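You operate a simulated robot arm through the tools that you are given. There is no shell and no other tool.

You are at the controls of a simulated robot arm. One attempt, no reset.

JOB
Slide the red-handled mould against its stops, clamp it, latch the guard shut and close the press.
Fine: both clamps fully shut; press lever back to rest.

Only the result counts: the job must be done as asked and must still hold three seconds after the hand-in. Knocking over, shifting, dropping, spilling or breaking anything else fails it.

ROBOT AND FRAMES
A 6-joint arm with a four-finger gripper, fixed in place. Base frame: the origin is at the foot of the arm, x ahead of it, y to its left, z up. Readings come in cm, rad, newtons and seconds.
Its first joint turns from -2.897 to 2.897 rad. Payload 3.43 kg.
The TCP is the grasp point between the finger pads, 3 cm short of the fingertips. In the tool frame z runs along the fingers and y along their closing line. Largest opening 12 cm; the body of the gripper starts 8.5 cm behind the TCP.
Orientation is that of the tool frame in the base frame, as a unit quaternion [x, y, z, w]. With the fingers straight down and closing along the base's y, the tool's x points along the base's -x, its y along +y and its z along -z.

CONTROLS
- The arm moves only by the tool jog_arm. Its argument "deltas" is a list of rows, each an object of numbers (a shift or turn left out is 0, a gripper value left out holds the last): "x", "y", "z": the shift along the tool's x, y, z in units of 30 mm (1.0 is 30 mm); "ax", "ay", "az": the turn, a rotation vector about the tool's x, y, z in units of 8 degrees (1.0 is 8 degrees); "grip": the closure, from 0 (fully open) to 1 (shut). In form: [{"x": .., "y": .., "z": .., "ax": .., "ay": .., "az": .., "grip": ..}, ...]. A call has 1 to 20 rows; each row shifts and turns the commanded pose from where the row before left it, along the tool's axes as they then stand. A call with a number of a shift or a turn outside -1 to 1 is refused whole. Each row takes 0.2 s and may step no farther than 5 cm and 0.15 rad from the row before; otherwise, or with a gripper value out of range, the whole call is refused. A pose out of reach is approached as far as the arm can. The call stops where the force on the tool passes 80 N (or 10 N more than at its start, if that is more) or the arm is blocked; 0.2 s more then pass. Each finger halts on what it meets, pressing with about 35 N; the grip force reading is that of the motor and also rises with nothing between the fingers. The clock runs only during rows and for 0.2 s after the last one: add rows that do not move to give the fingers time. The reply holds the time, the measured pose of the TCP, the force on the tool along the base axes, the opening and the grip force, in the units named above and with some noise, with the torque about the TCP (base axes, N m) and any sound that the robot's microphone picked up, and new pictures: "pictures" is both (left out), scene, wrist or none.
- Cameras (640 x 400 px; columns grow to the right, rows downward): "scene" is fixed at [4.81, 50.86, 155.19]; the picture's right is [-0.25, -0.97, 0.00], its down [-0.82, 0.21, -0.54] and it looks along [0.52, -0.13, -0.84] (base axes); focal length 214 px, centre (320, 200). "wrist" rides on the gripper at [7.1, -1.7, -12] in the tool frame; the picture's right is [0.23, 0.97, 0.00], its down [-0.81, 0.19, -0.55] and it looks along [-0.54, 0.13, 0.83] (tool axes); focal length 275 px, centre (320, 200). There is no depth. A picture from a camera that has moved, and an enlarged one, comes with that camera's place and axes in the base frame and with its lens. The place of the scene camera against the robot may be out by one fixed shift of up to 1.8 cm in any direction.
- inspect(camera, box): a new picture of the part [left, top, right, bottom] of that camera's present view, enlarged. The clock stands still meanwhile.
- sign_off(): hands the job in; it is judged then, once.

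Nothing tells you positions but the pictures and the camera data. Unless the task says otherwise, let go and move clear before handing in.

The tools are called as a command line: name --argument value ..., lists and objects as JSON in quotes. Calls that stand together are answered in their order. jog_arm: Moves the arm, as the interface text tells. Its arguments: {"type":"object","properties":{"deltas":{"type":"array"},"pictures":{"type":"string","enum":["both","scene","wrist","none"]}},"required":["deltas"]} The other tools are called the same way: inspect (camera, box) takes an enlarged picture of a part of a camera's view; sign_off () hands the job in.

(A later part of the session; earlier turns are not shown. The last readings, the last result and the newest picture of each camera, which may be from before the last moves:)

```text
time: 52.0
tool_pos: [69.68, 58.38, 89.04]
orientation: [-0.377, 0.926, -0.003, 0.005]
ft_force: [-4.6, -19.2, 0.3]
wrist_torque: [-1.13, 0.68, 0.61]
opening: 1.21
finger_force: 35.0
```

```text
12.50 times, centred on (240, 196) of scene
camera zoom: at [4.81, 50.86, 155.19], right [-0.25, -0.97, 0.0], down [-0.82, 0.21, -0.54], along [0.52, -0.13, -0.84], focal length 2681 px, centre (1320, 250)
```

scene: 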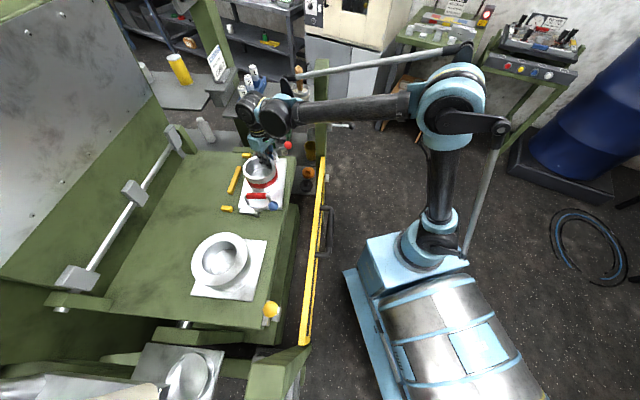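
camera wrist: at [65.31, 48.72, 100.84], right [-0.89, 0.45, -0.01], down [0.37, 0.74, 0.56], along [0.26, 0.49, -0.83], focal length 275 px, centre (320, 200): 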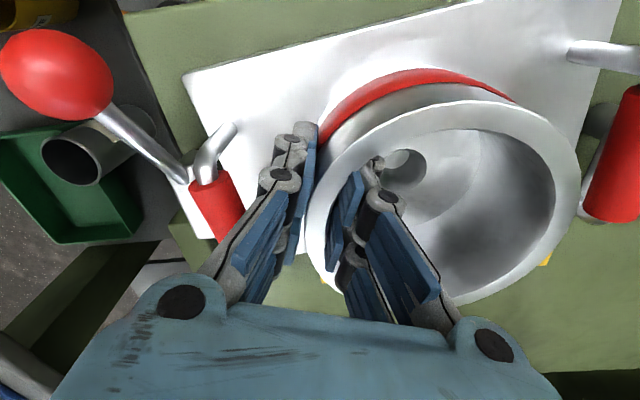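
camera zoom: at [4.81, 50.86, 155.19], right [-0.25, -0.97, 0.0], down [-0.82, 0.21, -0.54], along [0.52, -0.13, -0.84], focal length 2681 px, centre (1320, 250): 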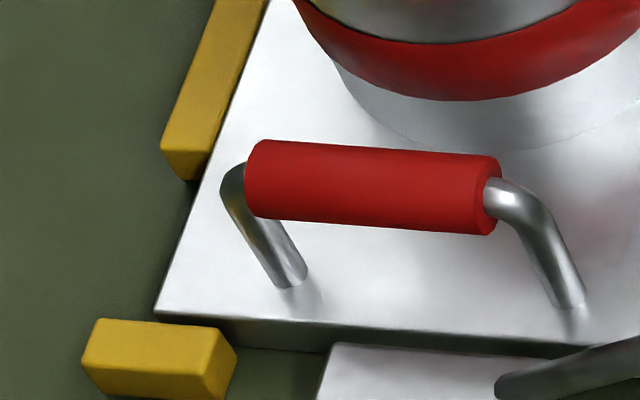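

Contact: about 19 N against the long stop. I'm releasing the rim gently and rising to check how it sits.

jog_arm --deltas '[{"grip": 0.72}, {"grip": 0.72}, {"z": -1}, {"z": -1}, {"z": -1}]' --pictures "wrist"

inspect --camera "scene" --box '[215, 140, 305, 220]'

inspect --camera "scene" --box '[220, 160, 260, 212]'

```text
time: 53.2
tool_pos: [69.64, 58.38, 98.0]
orientation: [-0.378, 0.926, -0.002, 0.006]
ft_force: [-0.5, 0.7, -0.4]
wrist_torque: [0.02, 0.04, 0.01]
opening: 3.36
finger_force: 0.0
camera wrist: at [65.44, 52.04, 109.9], right [-0.84, 0.54, -0.01], down [0.44, 0.7, 0.56], along [0.31, 0.47, -0.83], focal length 275 px, centre (320, 200)
```

wrist: 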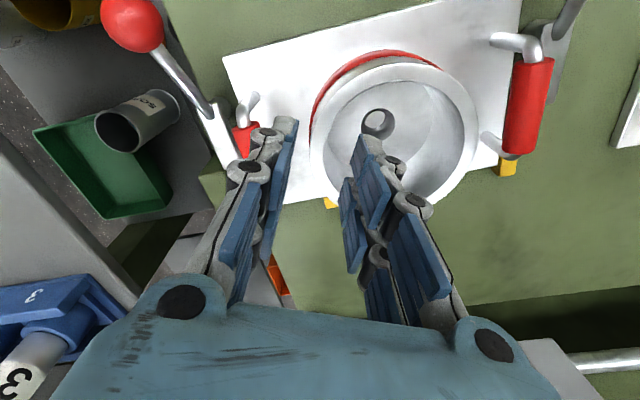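

```text
5.00 times, centred on (260, 180) of scene
camera zoom: at [4.81, 50.86, 155.19], right [-0.25, -0.97, 0.0], down [-0.82, 0.21, -0.54], along [0.52, -0.13, -0.84], focal length 1072 px, centre (620, 300)
```

zoom: 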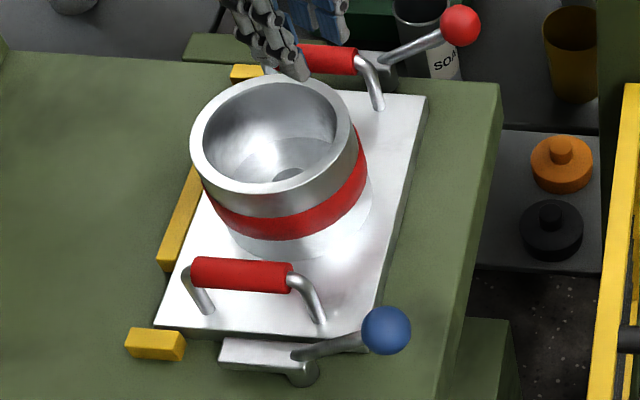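

```text
7.69 times, centred on (240, 186) of scene
camera zoom: at [4.81, 50.86, 155.19], right [-0.25, -0.97, 0.0], down [-0.82, 0.21, -0.54], along [0.52, -0.13, -0.84], focal length 1650 px, centre (935, 308)
```

zoom: 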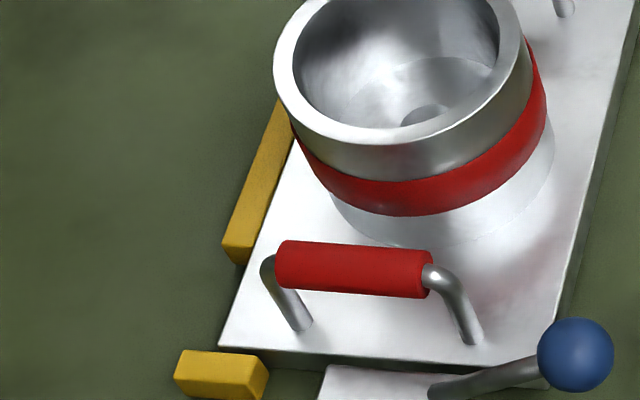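

The mould is seated between the guides against the long bar. I'm checking flushness at high zoom.

inspect --camera "scene" --box '[228, 172, 260, 192]'

inspect --camera "scene" --box '[224, 188, 256, 210]'

inspect --camera "scene" --box '[270, 155, 305, 200]'

```text
16.00 times, centred on (244, 182) of scene
camera zoom: at [4.81, 50.86, 155.19], right [-0.25, -0.97, 0.0], down [-0.82, 0.21, -0.54], along [0.52, -0.13, -0.84], focal length 3432 px, centre (1536, 488)
```

zoom: 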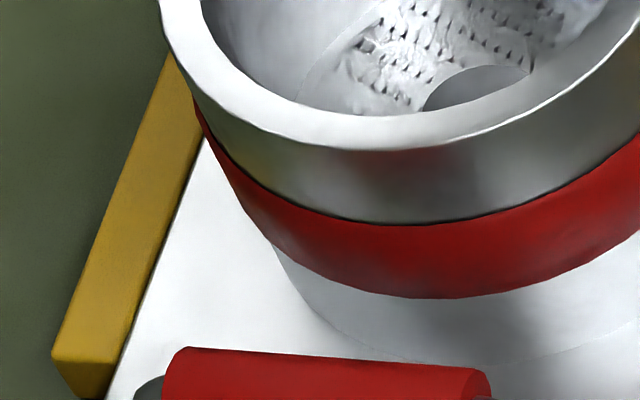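

```text
16.00 times, centred on (240, 199) of scene
camera zoom: at [4.81, 50.86, 155.19], right [-0.25, -0.97, 0.0], down [-0.82, 0.21, -0.54], along [0.52, -0.13, -0.84], focal length 3432 px, centre (1600, 216)
```

zoom: 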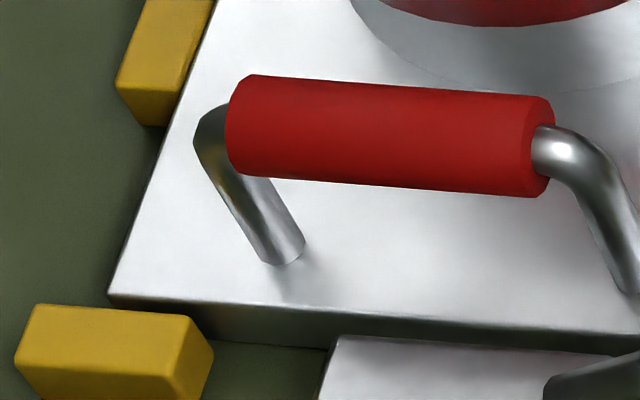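

```text
8.89 times, centred on (288, 178) of scene
camera zoom: at [4.81, 50.86, 155.19], right [-0.25, -0.97, 0.0], down [-0.82, 0.21, -0.54], along [0.52, -0.13, -0.84], focal length 1906 px, centre (609, 400)
```

zoom: 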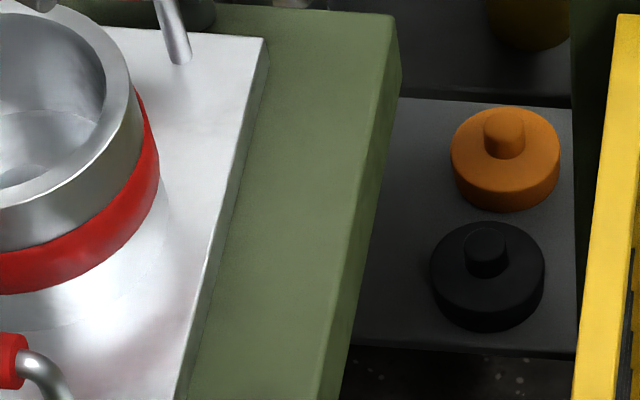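

The plate is flush with the long bar, so the mould is in place. Next is the blue clamp: I'll close the fingers, come down beside the ball on its plate side, and sweep it round the post.

jog_arm --deltas '[{"z": -0.5, "az": -0.84, "grip": 1}, {"z": -0.5, "az": -0.84}, {"z": -0.5, "az": -0.84}, {"az": -0.82}, {"x": 0.58, "y": 0.85}, {"x": 0.58, "y": 0.85}, {"x": 0.58, "y": 0.85}, {"x": 0.58, "y": 0.85}, {"x": 0.58, "y": 0.85}, {"x": 0.58, "y": 0.85}]'

inspect --camera "wrist" --box '[220, 80, 460, 280]'

```text
time: 55.4
tool_pos: [51.73, 53.39, 102.23]
orientation: [-0.581, 0.814, -0.002, 0.006]
ft_force: [0.0, -0.5, 0.4]
wrist_torque: [-0.05, 0.02, -0.03]
opening: 0.01
finger_force: 33.5
camera wrist: at [50.78, 46.0, 114.14], right [-0.99, 0.1, -0.01], down [0.08, 0.83, 0.55], along [0.06, 0.55, -0.83], focal length 275 px, centre (320, 200)
```

scene: 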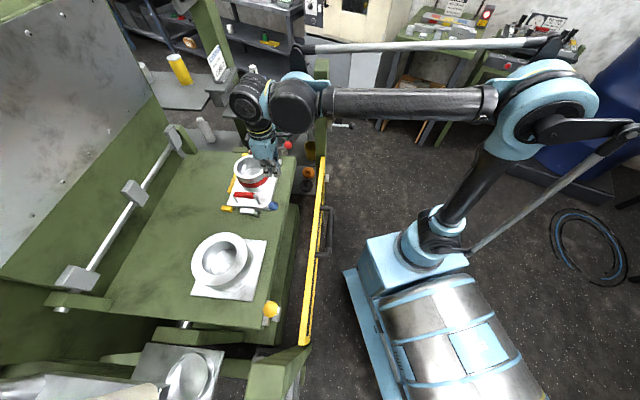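
wrist: 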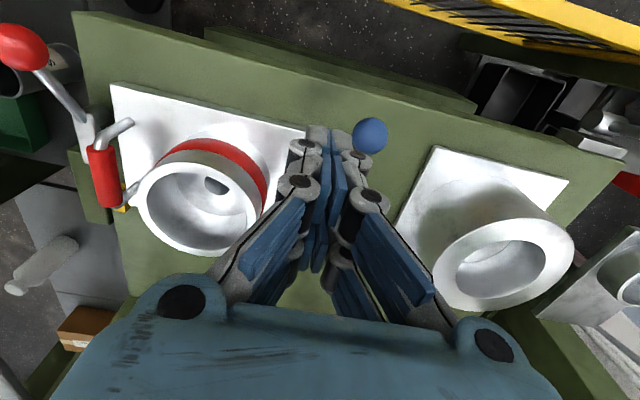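

```text
2.00 times, centred on (340, 180) of wrist
camera zoom: at [50.78, 46.0, 114.14], right [-0.99, 0.1, -0.01], down [0.08, 0.83, 0.55], along [0.06, 0.55, -0.83], focal length 551 px, centre (280, 240)
```

zoom: 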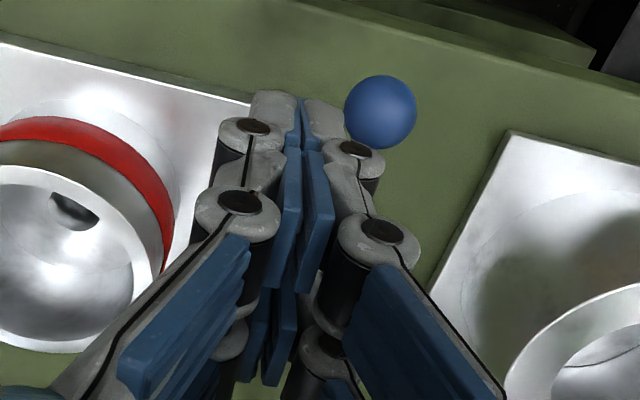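

The ball is just to the right of the closed fingers. I'm descending beside it.

jog_arm --deltas '[{"y": -0.1, "z": 0.9}, {"z": 0.9}, {"z": 0.9}, {"z": 0.9}, {"z": 0.7}]'

inspect --camera "scene" --box '[215, 150, 305, 230]'

```text
time: 56.6
tool_pos: [52.02, 53.35, 89.27]
orientation: [-0.581, 0.814, -0.003, 0.005]
ft_force: [-0.1, 0.5, -0.8]
wrist_torque: [-0.01, 0.01, -0.02]
opening: 0.0
finger_force: 33.3
camera wrist: at [51.15, 45.92, 101.33], right [-0.99, 0.1, -0.01], down [0.08, 0.83, 0.55], along [0.06, 0.55, -0.83], focal length 275 px, centre (320, 200)
```

scene: 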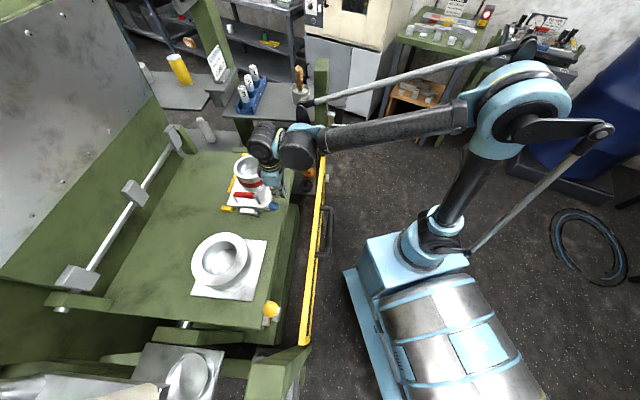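
wrist: 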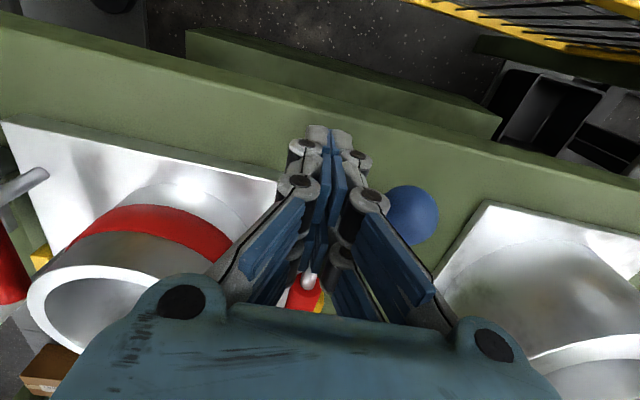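

```text
5.00 times, centred on (260, 190) of scene
camera zoom: at [4.81, 50.86, 155.19], right [-0.25, -0.97, 0.0], down [-0.82, 0.21, -0.54], along [0.52, -0.13, -0.84], focal length 1072 px, centre (620, 250)
```

zoom: 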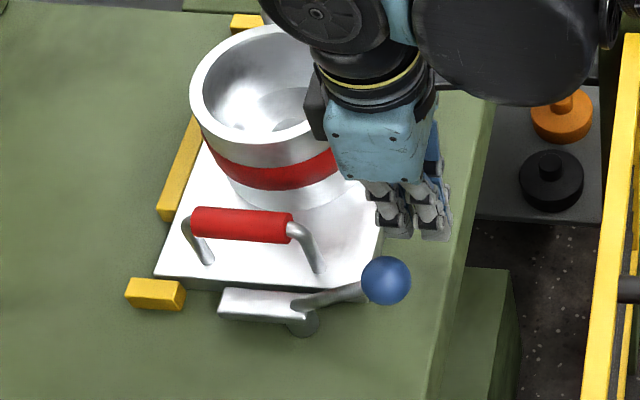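

The fingers are on the plate side of the ball. I'm sweeping the ball gently toward the near end.

jog_arm --deltas '[{"y": 0.45}, {"y": 0.45}, {"y": 0.45}, {"y": 0.4}, {"y": 0.4}]'

inspect --camera "scene" --box '[215, 150, 305, 230]'

```text
time: 57.8
tool_pos: [45.81, 55.5, 89.32]
orientation: [-0.58, 0.814, -0.002, 0.005]
ft_force: [1.1, -0.2, -0.7]
wrist_torque: [-0.01, 0.02, 0.0]
opening: 0.01
finger_force: 33.4
camera wrist: at [44.95, 48.07, 101.33], right [-1.0, 0.1, -0.01], down [0.08, 0.83, 0.55], along [0.06, 0.55, -0.83], focal length 275 px, centre (320, 200)
```

scene: 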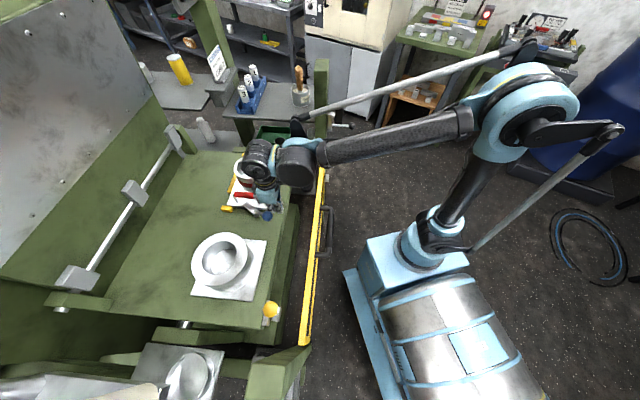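
wrist: 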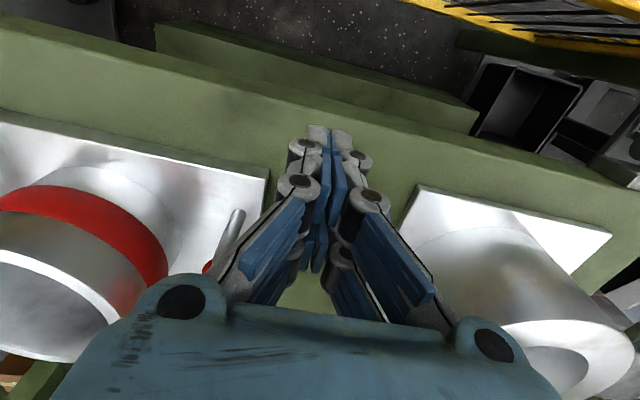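

```text
5.00 times, centred on (260, 190) of scene
camera zoom: at [4.81, 50.86, 155.19], right [-0.25, -0.97, 0.0], down [-0.82, 0.21, -0.54], along [0.52, -0.13, -0.84], focal length 1072 px, centre (620, 250)
```

zoom: 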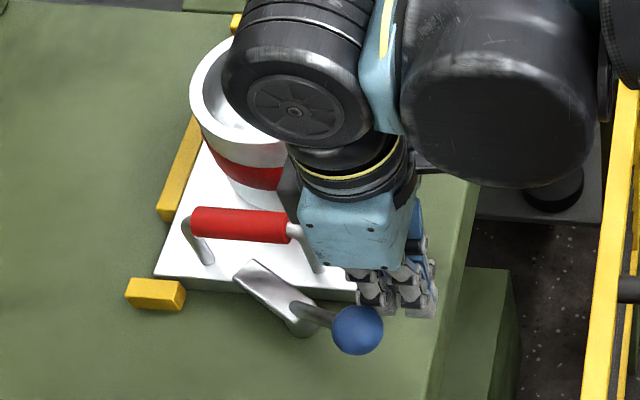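

The clamp rotates about its post and the arm is coming over the plate, as expected. I'm continuing along the arc.

jog_arm --deltas '[{"x": -0.16, "y": 0.35}, {"x": -0.16, "y": 0.35}, {"x": -0.19, "y": 0.32}, {"x": -0.19, "y": 0.32}]' --pictures "none"

inspect --camera "scene" --box '[215, 150, 305, 230]'

```text
time: 58.8
tool_pos: [43.26, 58.47, 89.36]
orientation: [-0.579, 0.815, -0.005, 0.005]
ft_force: [32.7, -54.7, 1.1]
wrist_torque: [-0.57, -0.36, -0.69]
opening: 0.0
finger_force: 33.7
```

```text
5.00 times, centred on (260, 190) of scene
camera zoom: at [4.81, 50.86, 155.19], right [-0.25, -0.97, 0.0], down [-0.82, 0.21, -0.54], along [0.52, -0.13, -0.84], focal length 1072 px, centre (620, 250)
```

zoom: 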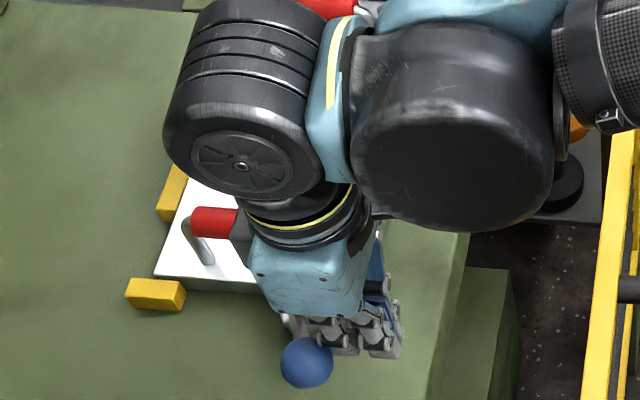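

The push met a firm stop at about 64 N; either the clamp is fully shut or its arm met something. I'm backing off and lifting to look.

jog_arm --deltas '[{"x": 0.2, "y": -0.3}, {"x": 0.3, "y": -0.2, "z": -0.8}, {"x": 0.3, "z": -1}, {"x": 0.3, "z": -1}, {"x": 0.3, "z": -1}, {"x": 0.3, "z": -1}]'

inspect --camera "scene" --box '[215, 150, 305, 230]'

inspect --camera "wrist" --box '[220, 80, 460, 280]'

```text
time: 60.2
tool_pos: [42.42, 53.74, 103.48]
orientation: [-0.581, 0.814, -0.003, 0.006]
ft_force: [-0.1, -0.6, -0.4]
wrist_torque: [-0.01, 0.01, 0.03]
opening: 0.01
finger_force: 33.7
camera wrist: at [41.49, 46.24, 115.57], right [-0.99, 0.1, -0.01], down [0.08, 0.83, 0.55], along [0.06, 0.55, -0.83], focal length 275 px, centre (320, 200)
```

scene: 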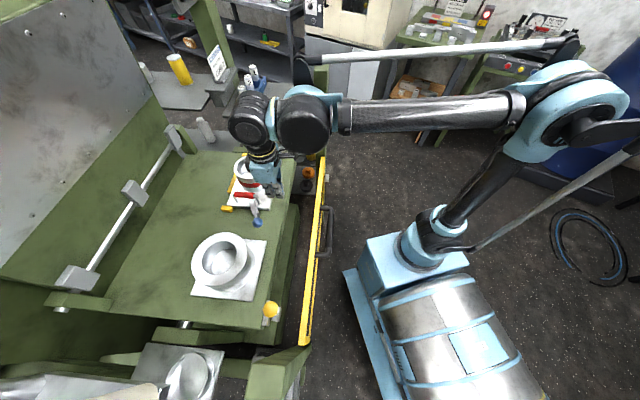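
wrist: 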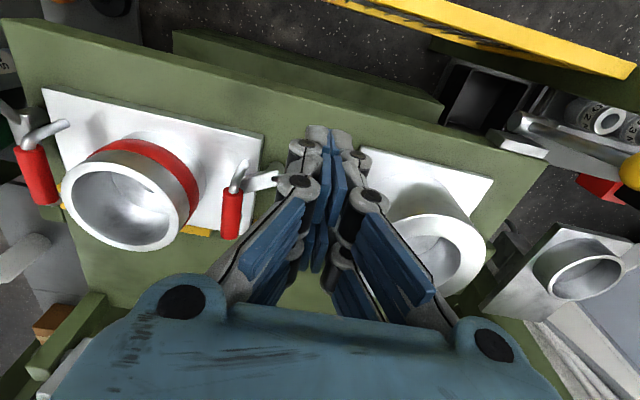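

```text
5.00 times, centred on (260, 190) of scene
camera zoom: at [4.81, 50.86, 155.19], right [-0.25, -0.97, 0.0], down [-0.82, 0.21, -0.54], along [0.52, -0.13, -0.84], focal length 1072 px, centre (620, 250)
```

zoom: 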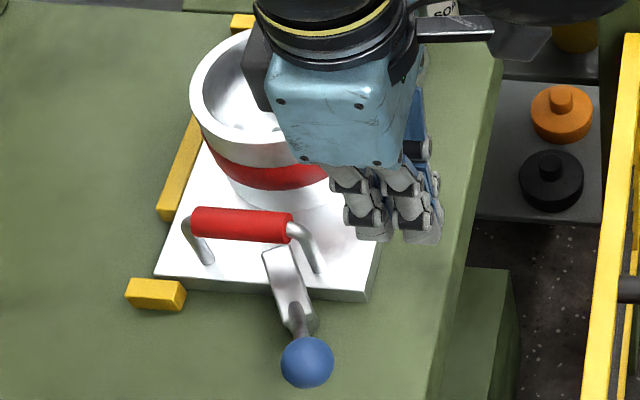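

```text
2.00 times, centred on (340, 180) of wrist
camera zoom: at [41.49, 46.24, 115.57], right [-0.99, 0.1, -0.01], down [0.08, 0.83, 0.55], along [0.06, 0.55, -0.83], focal length 551 px, centre (280, 240)
```

zoom: 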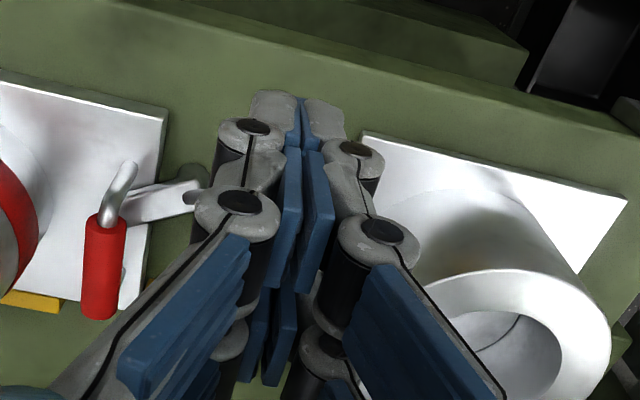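

The blue clamp's arm now lies over the plate edge beside the handle leg. I'm checking closely whether it stopped on its own limit or on the leg.

inspect --camera "scene" --box '[248, 190, 280, 212]'

inspect --camera "wrist" --box '[210, 130, 290, 240]'

```text
16.00 times, centred on (264, 201) of scene
camera zoom: at [4.81, 50.86, 155.19], right [-0.25, -0.97, 0.0], down [-0.82, 0.21, -0.54], along [0.52, -0.13, -0.84], focal length 3432 px, centre (1216, 184)
```

zoom: 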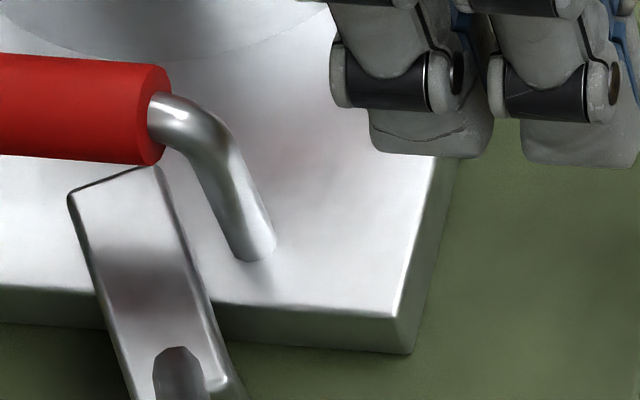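

```text
3.64 times, centred on (250, 185) of wrist
camera zoom: at [41.49, 46.24, 115.57], right [-0.99, 0.1, -0.01], down [0.08, 0.83, 0.55], along [0.06, 0.55, -0.83], focal length 1001 px, centre (574, 254)
```

zoom: 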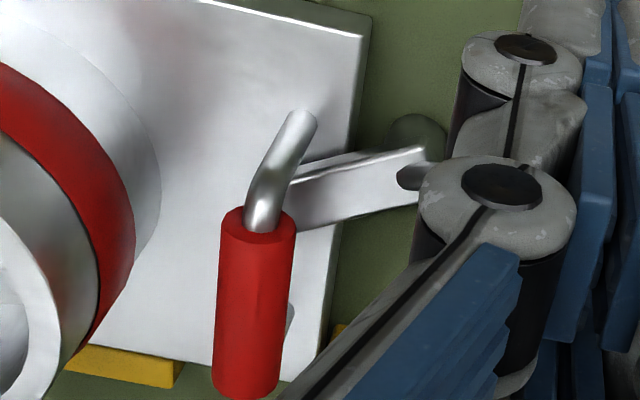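

The leg has a clear gap of about 1 cm to the clamp arm, so the blue clamp stopped at its own limit and is shut. Next I'm moving to the red clamp, on the plate side of its ball.

jog_arm --deltas '[{"x": -0.047, "y": -0.947}, {"x": -0.047, "y": -0.947}, {"x": -0.047, "y": -0.947}, {"x": -0.047, "y": -0.947}, {"x": -0.047, "y": -0.947}, {"x": -0.047, "y": -0.947}, {"x": -0.047, "y": -0.947}, {"x": -0.047, "y": -0.947}, {"x": -0.047, "y": -0.947}, {"x": -0.047, "y": -0.947}]'

inspect --camera "wrist" --box '[160, 60, 400, 260]'

inspect --camera "scene" --box '[215, 130, 335, 230]'

```text
time: 62.4
tool_pos: [69.85, 45.49, 104.14]
orientation: [-0.581, 0.814, -0.003, 0.005]
ft_force: [-0.8, -0.7, 0.2]
wrist_torque: [0.01, -0.03, -0.01]
opening: 0.01
finger_force: 33.1
camera wrist: at [68.92, 38.1, 116.09], right [-0.99, 0.1, -0.01], down [0.08, 0.83, 0.55], along [0.06, 0.55, -0.83], focal length 275 px, centre (320, 200)
```

scene: 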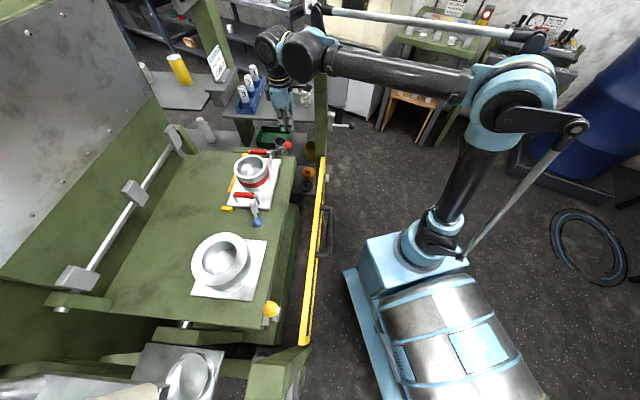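
wrist: 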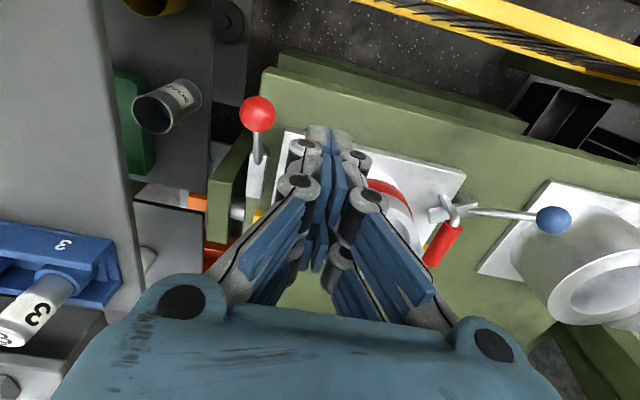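

```text
2.00 times, centred on (280, 160) of wrist
camera zoom: at [68.92, 38.1, 116.09], right [-0.99, 0.1, -0.01], down [0.08, 0.83, 0.55], along [0.06, 0.55, -0.83], focal length 551 px, centre (400, 280)
```

zoom: 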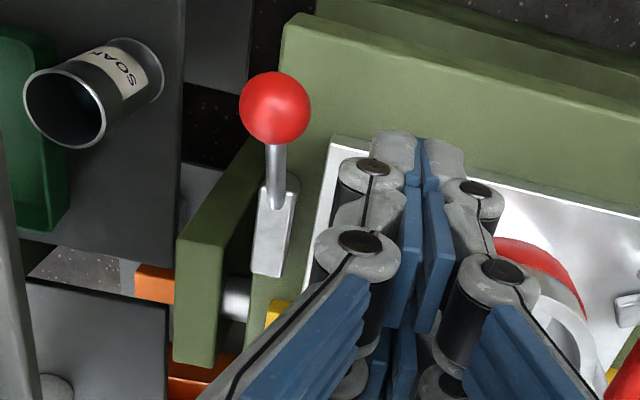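

```text
4.00 times, centred on (275, 180) of scene
camera zoom: at [4.81, 50.86, 155.19], right [-0.25, -0.97, 0.0], down [-0.82, 0.21, -0.54], along [0.52, -0.13, -0.84], focal length 858 px, centre (500, 280)
```

zoom: 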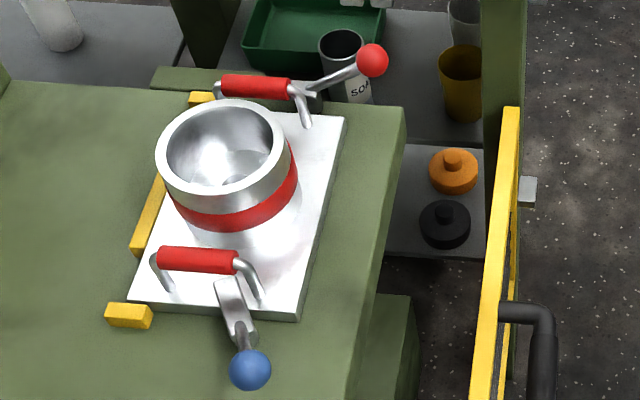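

The red ball is confirmed at about (76.1, 45.6, 88), with its post near v 57, w 75.5. I'm descending on its plate side.

jog_arm --deltas '[{"x": -0.27, "z": 0.9}, {"x": -0.27, "z": 0.9}, {"z": 0.9}, {"z": 0.9}, {"z": 0.9}, {"z": 0.45}]'

inspect --camera "scene" --box '[215, 130, 335, 230]'

```text
time: 63.8
tool_pos: [70.39, 47.15, 88.99]
orientation: [-0.581, 0.814, -0.002, 0.005]
ft_force: [0.0, -0.6, 0.0]
wrist_torque: [0.0, 0.0, 0.0]
opening: 0.0
finger_force: 33.8
camera wrist: at [69.45, 39.59, 101.04], right [-0.99, 0.1, -0.01], down [0.08, 0.83, 0.55], along [0.06, 0.55, -0.83], focal length 275 px, centre (320, 200)
```

scene: 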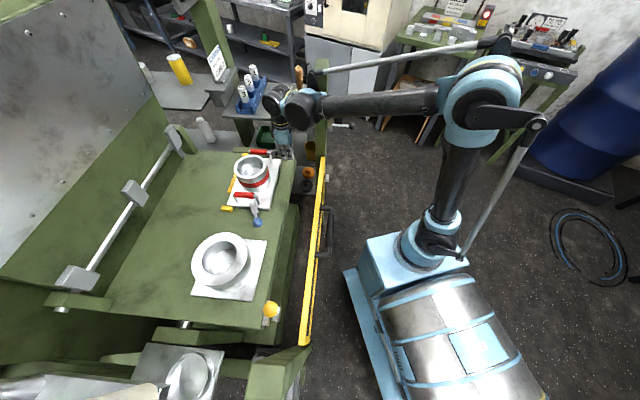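
wrist: 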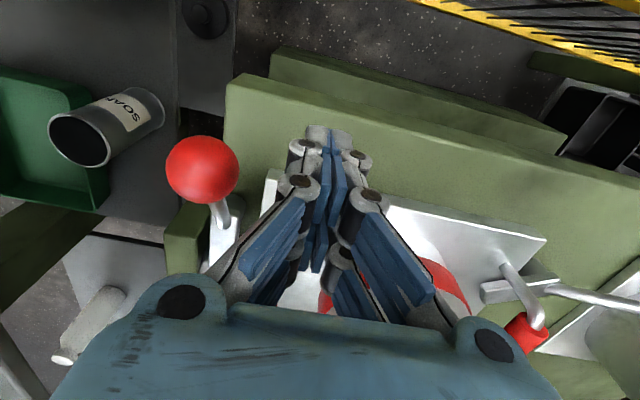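

```text
4.00 times, centred on (275, 180) of scene
camera zoom: at [4.81, 50.86, 155.19], right [-0.25, -0.97, 0.0], down [-0.82, 0.21, -0.54], along [0.52, -0.13, -0.84], focal length 858 px, centre (500, 280)
```

zoom: 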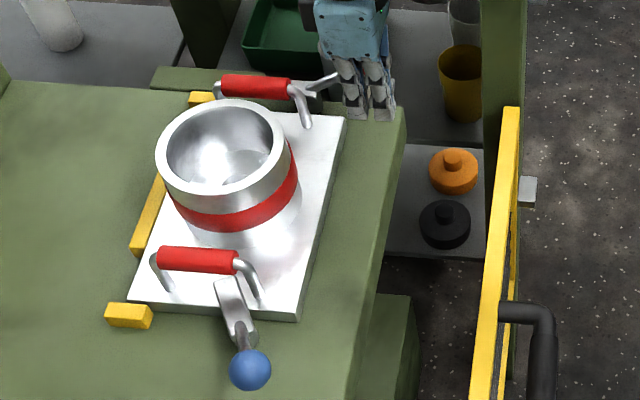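

In position. I'm sweeping the red ball toward the far end.

jog_arm --deltas '[{"y": -0.45}, {"y": -0.45}, {"y": -0.45}, {"y": -0.45}, {"y": -0.4}]'

inspect --camera "scene" --box '[215, 130, 335, 230]'

```text
time: 65.0
tool_pos: [76.66, 45.02, 89.06]
orientation: [-0.581, 0.814, -0.002, 0.006]
ft_force: [-1.3, 0.9, 0.0]
wrist_torque: [0.0, 0.0, 0.01]
opening: 0.0
finger_force: 33.6
camera wrist: at [75.75, 37.56, 101.16], right [-1.0, 0.1, -0.01], down [0.08, 0.83, 0.55], along [0.06, 0.55, -0.83], focal length 275 px, centre (320, 200)
```

scene: 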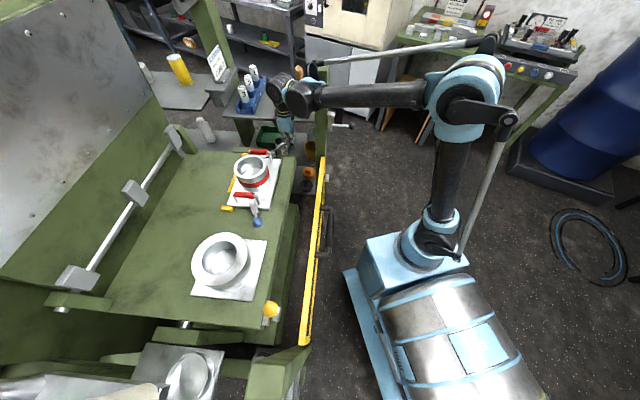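
wrist: 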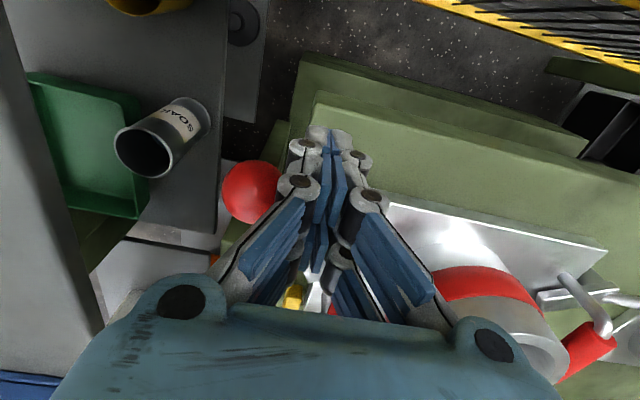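

```text
4.00 times, centred on (275, 180) of scene
camera zoom: at [4.81, 50.86, 155.19], right [-0.25, -0.97, 0.0], down [-0.82, 0.21, -0.54], along [0.52, -0.13, -0.84], focal length 858 px, centre (500, 280)
```

zoom: 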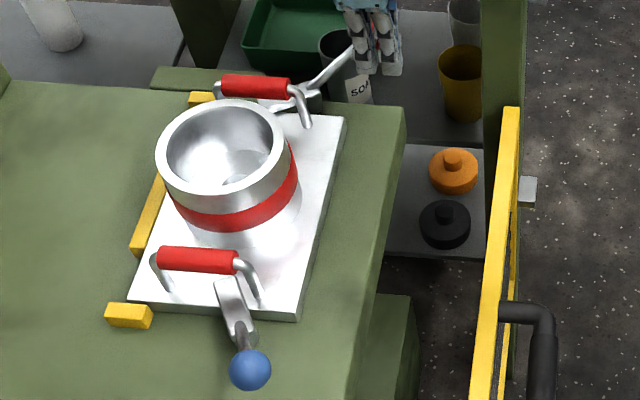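

The red lever is moving as expected. I'm continuing along the arc to its limit.

jog_arm --deltas '[{"x": -0.12, "y": -0.37}, {"x": -0.12, "y": -0.37}, {"x": -0.17, "y": -0.3}, {"x": -0.17, "y": -0.28}]' --pictures "none"

inspect --camera "scene" --box '[215, 130, 335, 230]'

```text
time: 66.0
tool_pos: [80.66, 45.2, 89.23]
orientation: [-0.582, 0.814, -0.002, 0.003]
ft_force: [-40.8, -14.9, -13.9]
wrist_torque: [-0.43, 0.67, 0.47]
opening: 0.0
finger_force: 33.2
```

```text
4.00 times, centred on (275, 180) of scene
camera zoom: at [4.81, 50.86, 155.19], right [-0.25, -0.97, 0.0], down [-0.82, 0.21, -0.54], along [0.52, -0.13, -0.84], focal length 858 px, centre (500, 280)
```

zoom: 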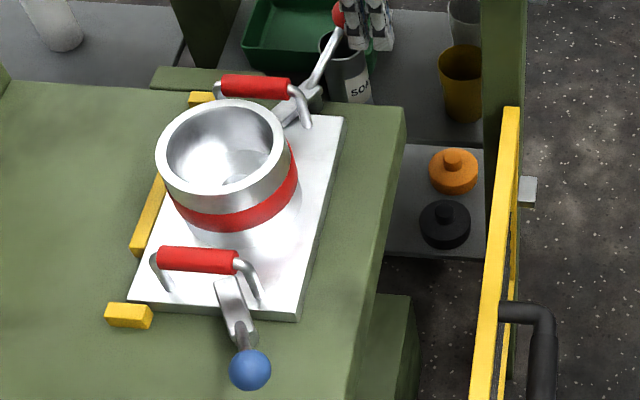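

That is about 45 N at the mirrored end position. I'm giving a small extra push to be sure it is at its stop.

jog_arm --deltas '[{"x": -0.1, "y": -0.08}, {"x": -0.08, "y": -0.05}]' --pictures "none"

inspect --camera "scene" --box '[255, 130, 305, 180]'

```text
time: 66.4
tool_pos: [79.73, 45.46, 89.94]
orientation: [-0.581, 0.814, -0.006, 0.005]
ft_force: [1.4, 1.0, -2.9]
wrist_torque: [-0.05, 0.25, 0.03]
opening: 0.0
finger_force: 33.1
stopped in row 1: the force on the tool passed its limit at 90 N (the readings are from after the stop); the commanded pose is now the measured one
```

```text
8.00 times, centred on (280, 155) of scene
camera zoom: at [4.81, 50.86, 155.19], right [-0.25, -0.97, 0.0], down [-0.82, 0.21, -0.54], along [0.52, -0.13, -0.84], focal length 1716 px, centre (640, 560)
```

zoom: 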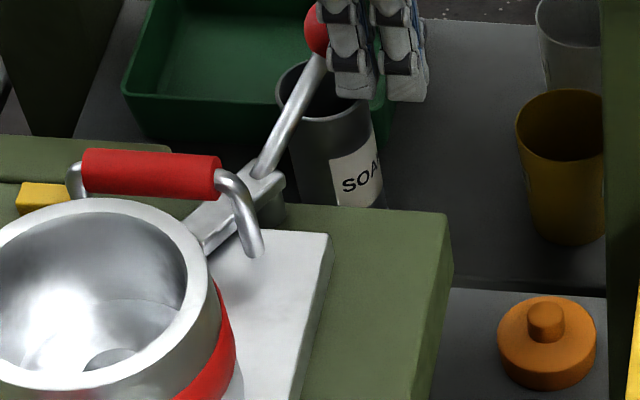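

I'm backing off, lifting and looking at the red clamp more carefully.

jog_arm --deltas '[{"x": 0.3, "y": 0.2}, {"x": 0.4, "y": 0.3, "z": -0.8}, {"x": 0.4, "y": 0.3, "z": -1}, {"x": 0.4, "y": 0.3, "z": -1}, {"x": 0.4, "y": 0.3, "z": -1}, {"x": 0.4, "y": 0.3, "z": -1}]'

inspect --camera "scene" --box '[255, 130, 305, 180]'

inspect --camera "wrist" --box '[180, 100, 340, 240]'

```text
time: 67.8
tool_pos: [72.64, 40.29, 104.36]
orientation: [-0.582, 0.813, -0.005, 0.005]
ft_force: [0.9, 0.3, 0.2]
wrist_torque: [-0.02, 0.02, -0.03]
opening: 0.02
finger_force: 33.7
camera wrist: at [71.64, 32.95, 116.34], right [-1.0, 0.1, -0.02], down [0.07, 0.83, 0.55], along [0.07, 0.55, -0.83], focal length 275 px, centre (320, 200)
```

scene: 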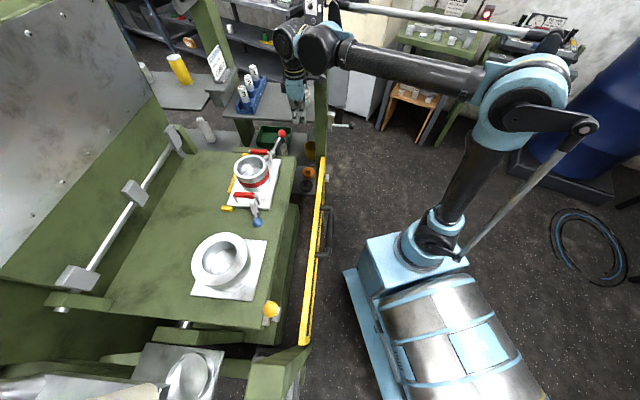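
wrist: 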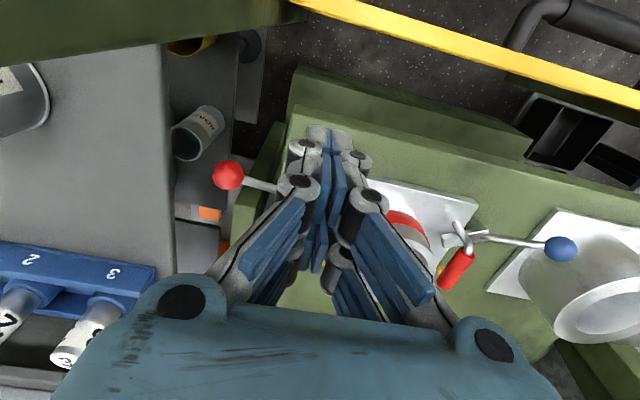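

```text
8.00 times, centred on (280, 155) of scene
camera zoom: at [4.81, 50.86, 155.19], right [-0.25, -0.97, 0.0], down [-0.82, 0.21, -0.54], along [0.52, -0.13, -0.84], focal length 1716 px, centre (640, 560)
```

zoom: 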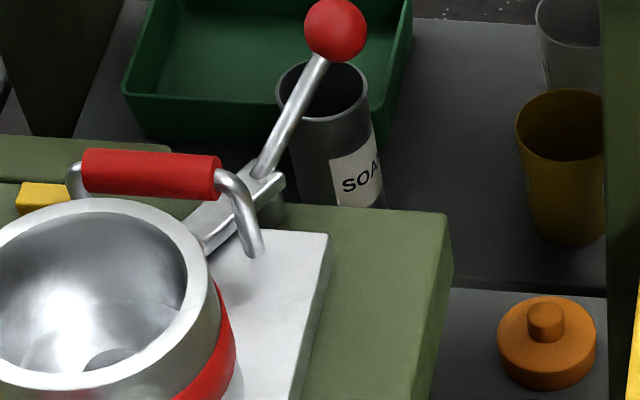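

```text
2.86 times, centred on (260, 170) of wrist
camera zoom: at [71.64, 32.95, 116.34], right [-1.0, 0.1, -0.02], down [0.07, 0.83, 0.55], along [0.07, 0.55, -0.83], focal length 786 px, centre (491, 286)
```

zoom: 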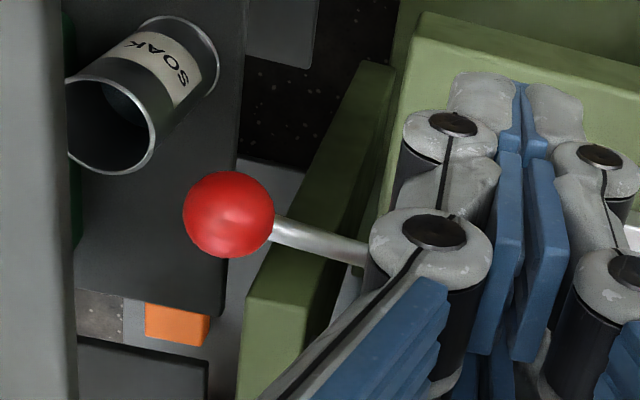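

Both clamp levers have turned the same ≈65° to a hard stop with the arms over the plate, so both are shut. Next is the guard: I'm moving above its handle and turning the fingers to close across it.

jog_arm --deltas '[{"x": 0.394, "y": 0.908, "grip": 1}, {"x": 0.394, "y": 0.908}, {"x": 0.394, "y": 0.908}, {"x": 0.394, "y": 0.908}, {"x": 0.394, "y": 0.908}, {"x": 0.394, "y": 0.908}, {"x": 0.394, "y": 0.908}, {"x": 0.394, "y": 0.908}, {"x": 0.394, "y": 0.908}, {"x": 0.394, "y": 0.908}, {"x": 0.394, "y": 0.908}, {"x": 0.394, "y": 0.908, "grip": 0.5}]' --pictures "scene"

jog_arm --deltas '[{"az": 0.94}, {"az": 0.94}, {"az": 0.94}, {"az": 0.94}, {"az": 0.94}, {"az": 0.94}, {"az": 0.94}, {"az": 0.94}, {"az": 0.94}, {"az": 0.94}, {"az": 0.94}, {"az": 0.94}]'

inspect --camera "scene" --box '[215, 130, 335, 230]'

```text
time: 70.4
tool_pos: [37.24, 37.55, 103.6]
orientation: [-0.581, 0.814, -0.006, 0.006]
ft_force: [0.0, -0.1, 0.4]
wrist_torque: [-0.03, 0.04, 0.0]
opening: 6.02
finger_force: 0.3
```

scene: 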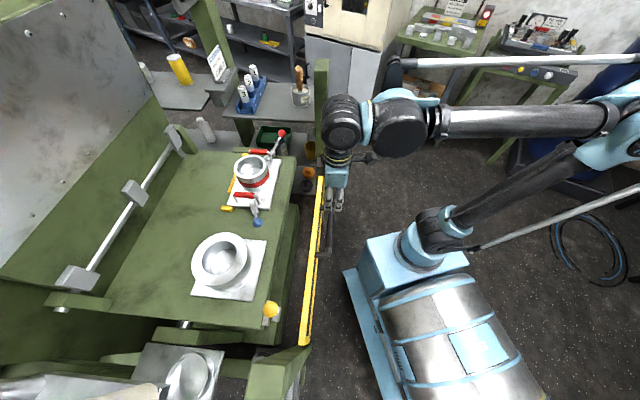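

```text
time: 73.0
tool_pos: [37.02, 37.65, 103.79]
orientation: [0.168, 0.986, 0.0, 0.008]
ft_force: [0.2, -0.4, -0.1]
wrist_torque: [-0.03, -0.02, -0.01]
opening: 6.0
finger_force: 0.0
camera wrist: at [29.47, 38.26, 115.71], right [0.1, 0.99, 0.0], down [0.82, -0.08, 0.57], along [0.56, -0.06, -0.82], focal length 275 px, centre (320, 200)
```

scene: 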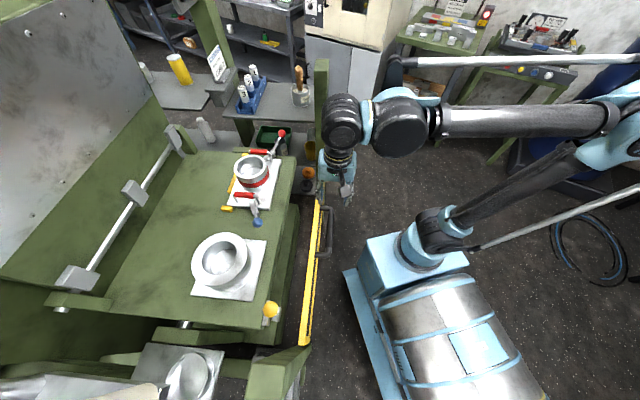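
wrist: 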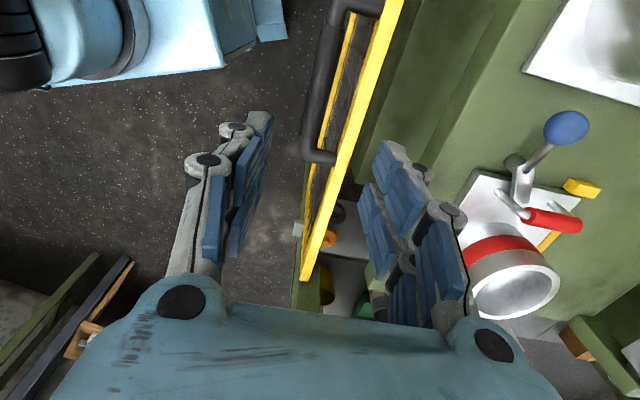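

```text
4.00 times, centred on (275, 180) of scene
camera zoom: at [4.81, 50.86, 155.19], right [-0.25, -0.97, 0.0], down [-0.82, 0.21, -0.54], along [0.52, -0.13, -0.84], focal length 858 px, centre (500, 280)
```

zoom: 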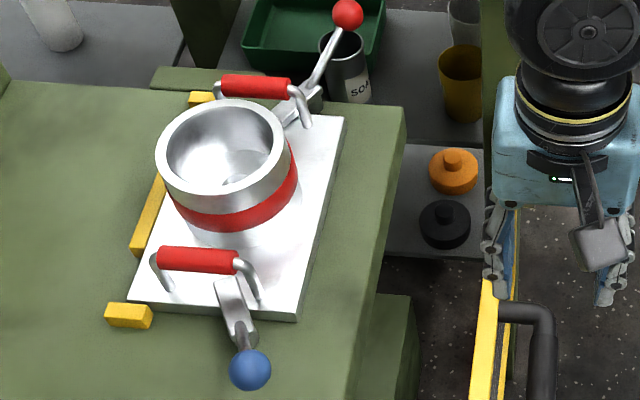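

Both clamps are shut. The guard handle bar runs under the gripper at w≈47.5, between the fingers. I'm descending onto it.

jog_arm --deltas '[{"z": 0.92}, {"z": 0.92}, {"z": 0.92}, {"z": 0.92}, {"z": 0.92}, {"z": 0.92}, {"z": 0.92}, {"z": 0.92}]'

inspect --camera "scene" --box '[270, 150, 370, 260]'

inspect --camera "wrist" --box '[200, 0, 440, 200]'

```text
time: 74.8
tool_pos: [37.42, 37.53, 81.75]
orientation: [0.165, 0.986, -0.001, 0.008]
ft_force: [1.0, -0.4, 0.1]
wrist_torque: [-0.01, 0.0, 0.02]
opening: 6.01
finger_force: 0.0
camera wrist: at [29.8, 38.27, 93.69], right [0.1, 0.99, 0.0], down [0.82, -0.08, 0.57], along [0.56, -0.06, -0.82], focal length 275 px, centre (320, 200)
```

scene: 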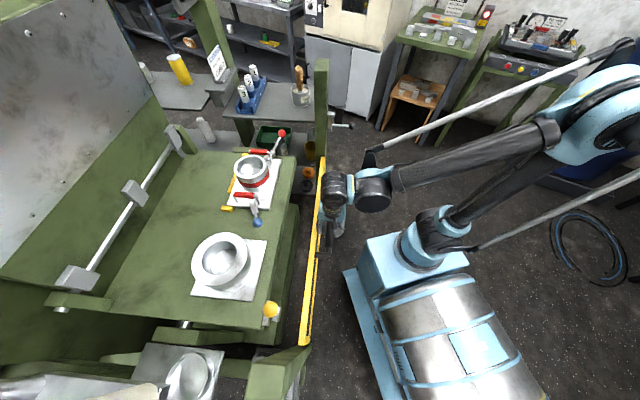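
wrist: 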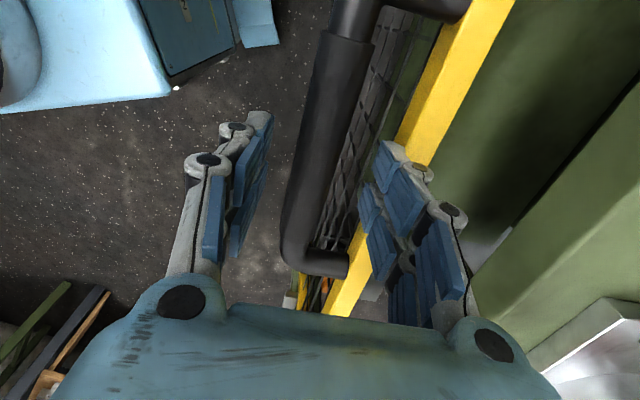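

```text
3.64 times, centred on (320, 205) of scene
camera zoom: at [4.81, 50.86, 155.19], right [-0.25, -0.97, 0.0], down [-0.82, 0.21, -0.54], along [0.52, -0.13, -0.84], focal length 780 px, centre (320, 182)
```

zoom: 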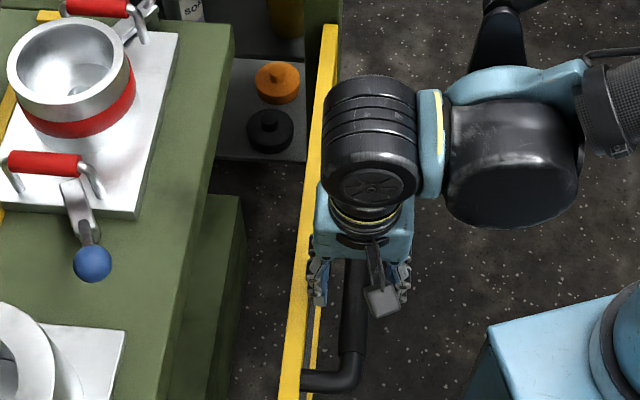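

```text
2.00 times, centred on (320, 100) of wrist
camera zoom: at [29.8, 38.27, 93.69], right [0.1, 0.99, 0.0], down [0.82, -0.08, 0.57], along [0.56, -0.06, -0.82], focal length 551 px, centre (320, 400)
```

zoom: 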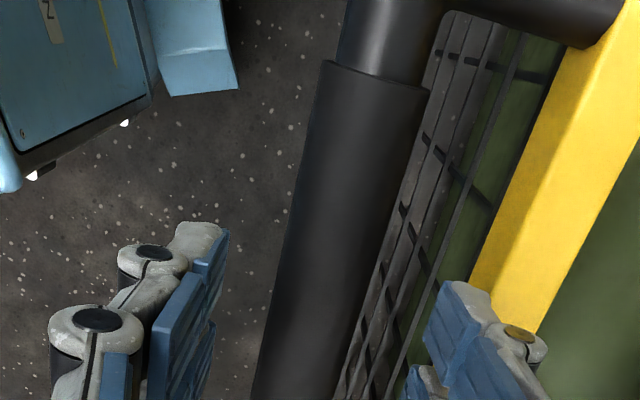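

The handle bar is centred between the fingers at z≈78. I'm lowering to it and closing.

jog_arm --deltas '[{"z": 0.6}, {"z": 0.6}, {"grip": 1}, {"grip": 1}, {"grip": 1}]'

inspect --camera "scene" --box '[270, 150, 370, 260]'

```text
time: 76.0
tool_pos: [37.34, 37.49, 78.18]
orientation: [0.167, 0.986, 0.0, 0.008]
ft_force: [-2.3, -5.4, 3.2]
wrist_torque: [-0.13, 0.03, -1.67]
opening: 2.93
finger_force: 45.2
camera wrist: at [29.91, 38.17, 90.12], right [0.1, 0.99, 0.0], down [0.82, -0.08, 0.57], along [0.56, -0.06, -0.82], focal length 275 px, centre (320, 200)
```

scene: 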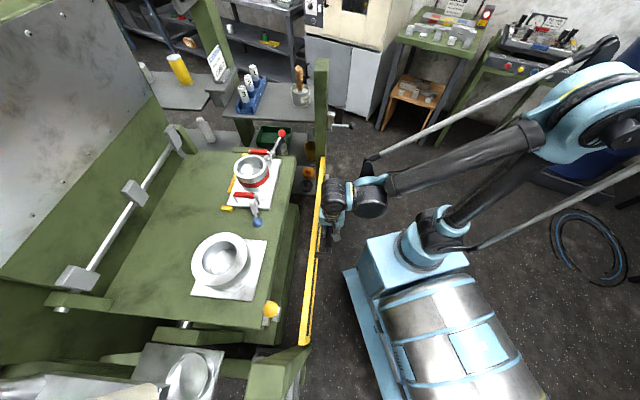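
wrist: 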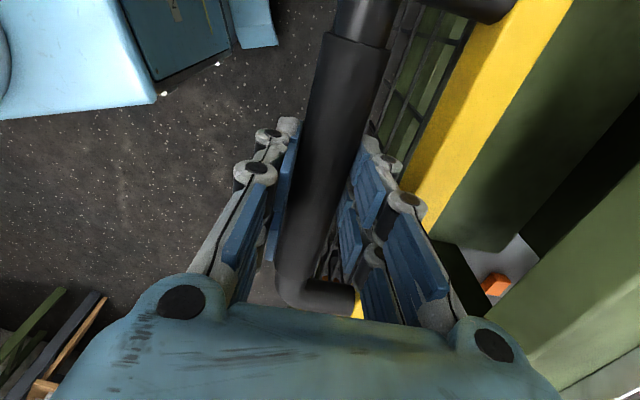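

```text
3.64 times, centred on (320, 205) of scene
camera zoom: at [4.81, 50.86, 155.19], right [-0.25, -0.97, 0.0], down [-0.82, 0.21, -0.54], along [0.52, -0.13, -0.84], focal length 780 px, centre (320, 182)
```

zoom: 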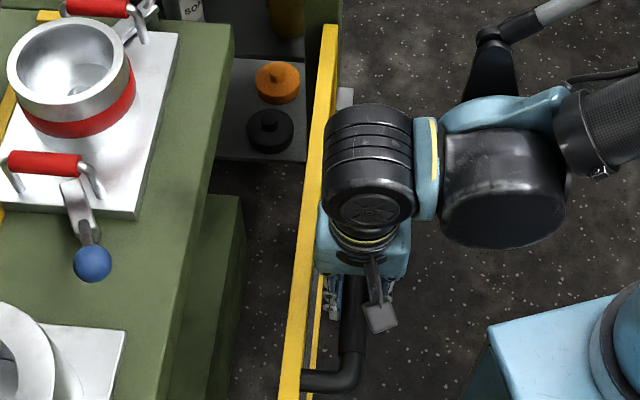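

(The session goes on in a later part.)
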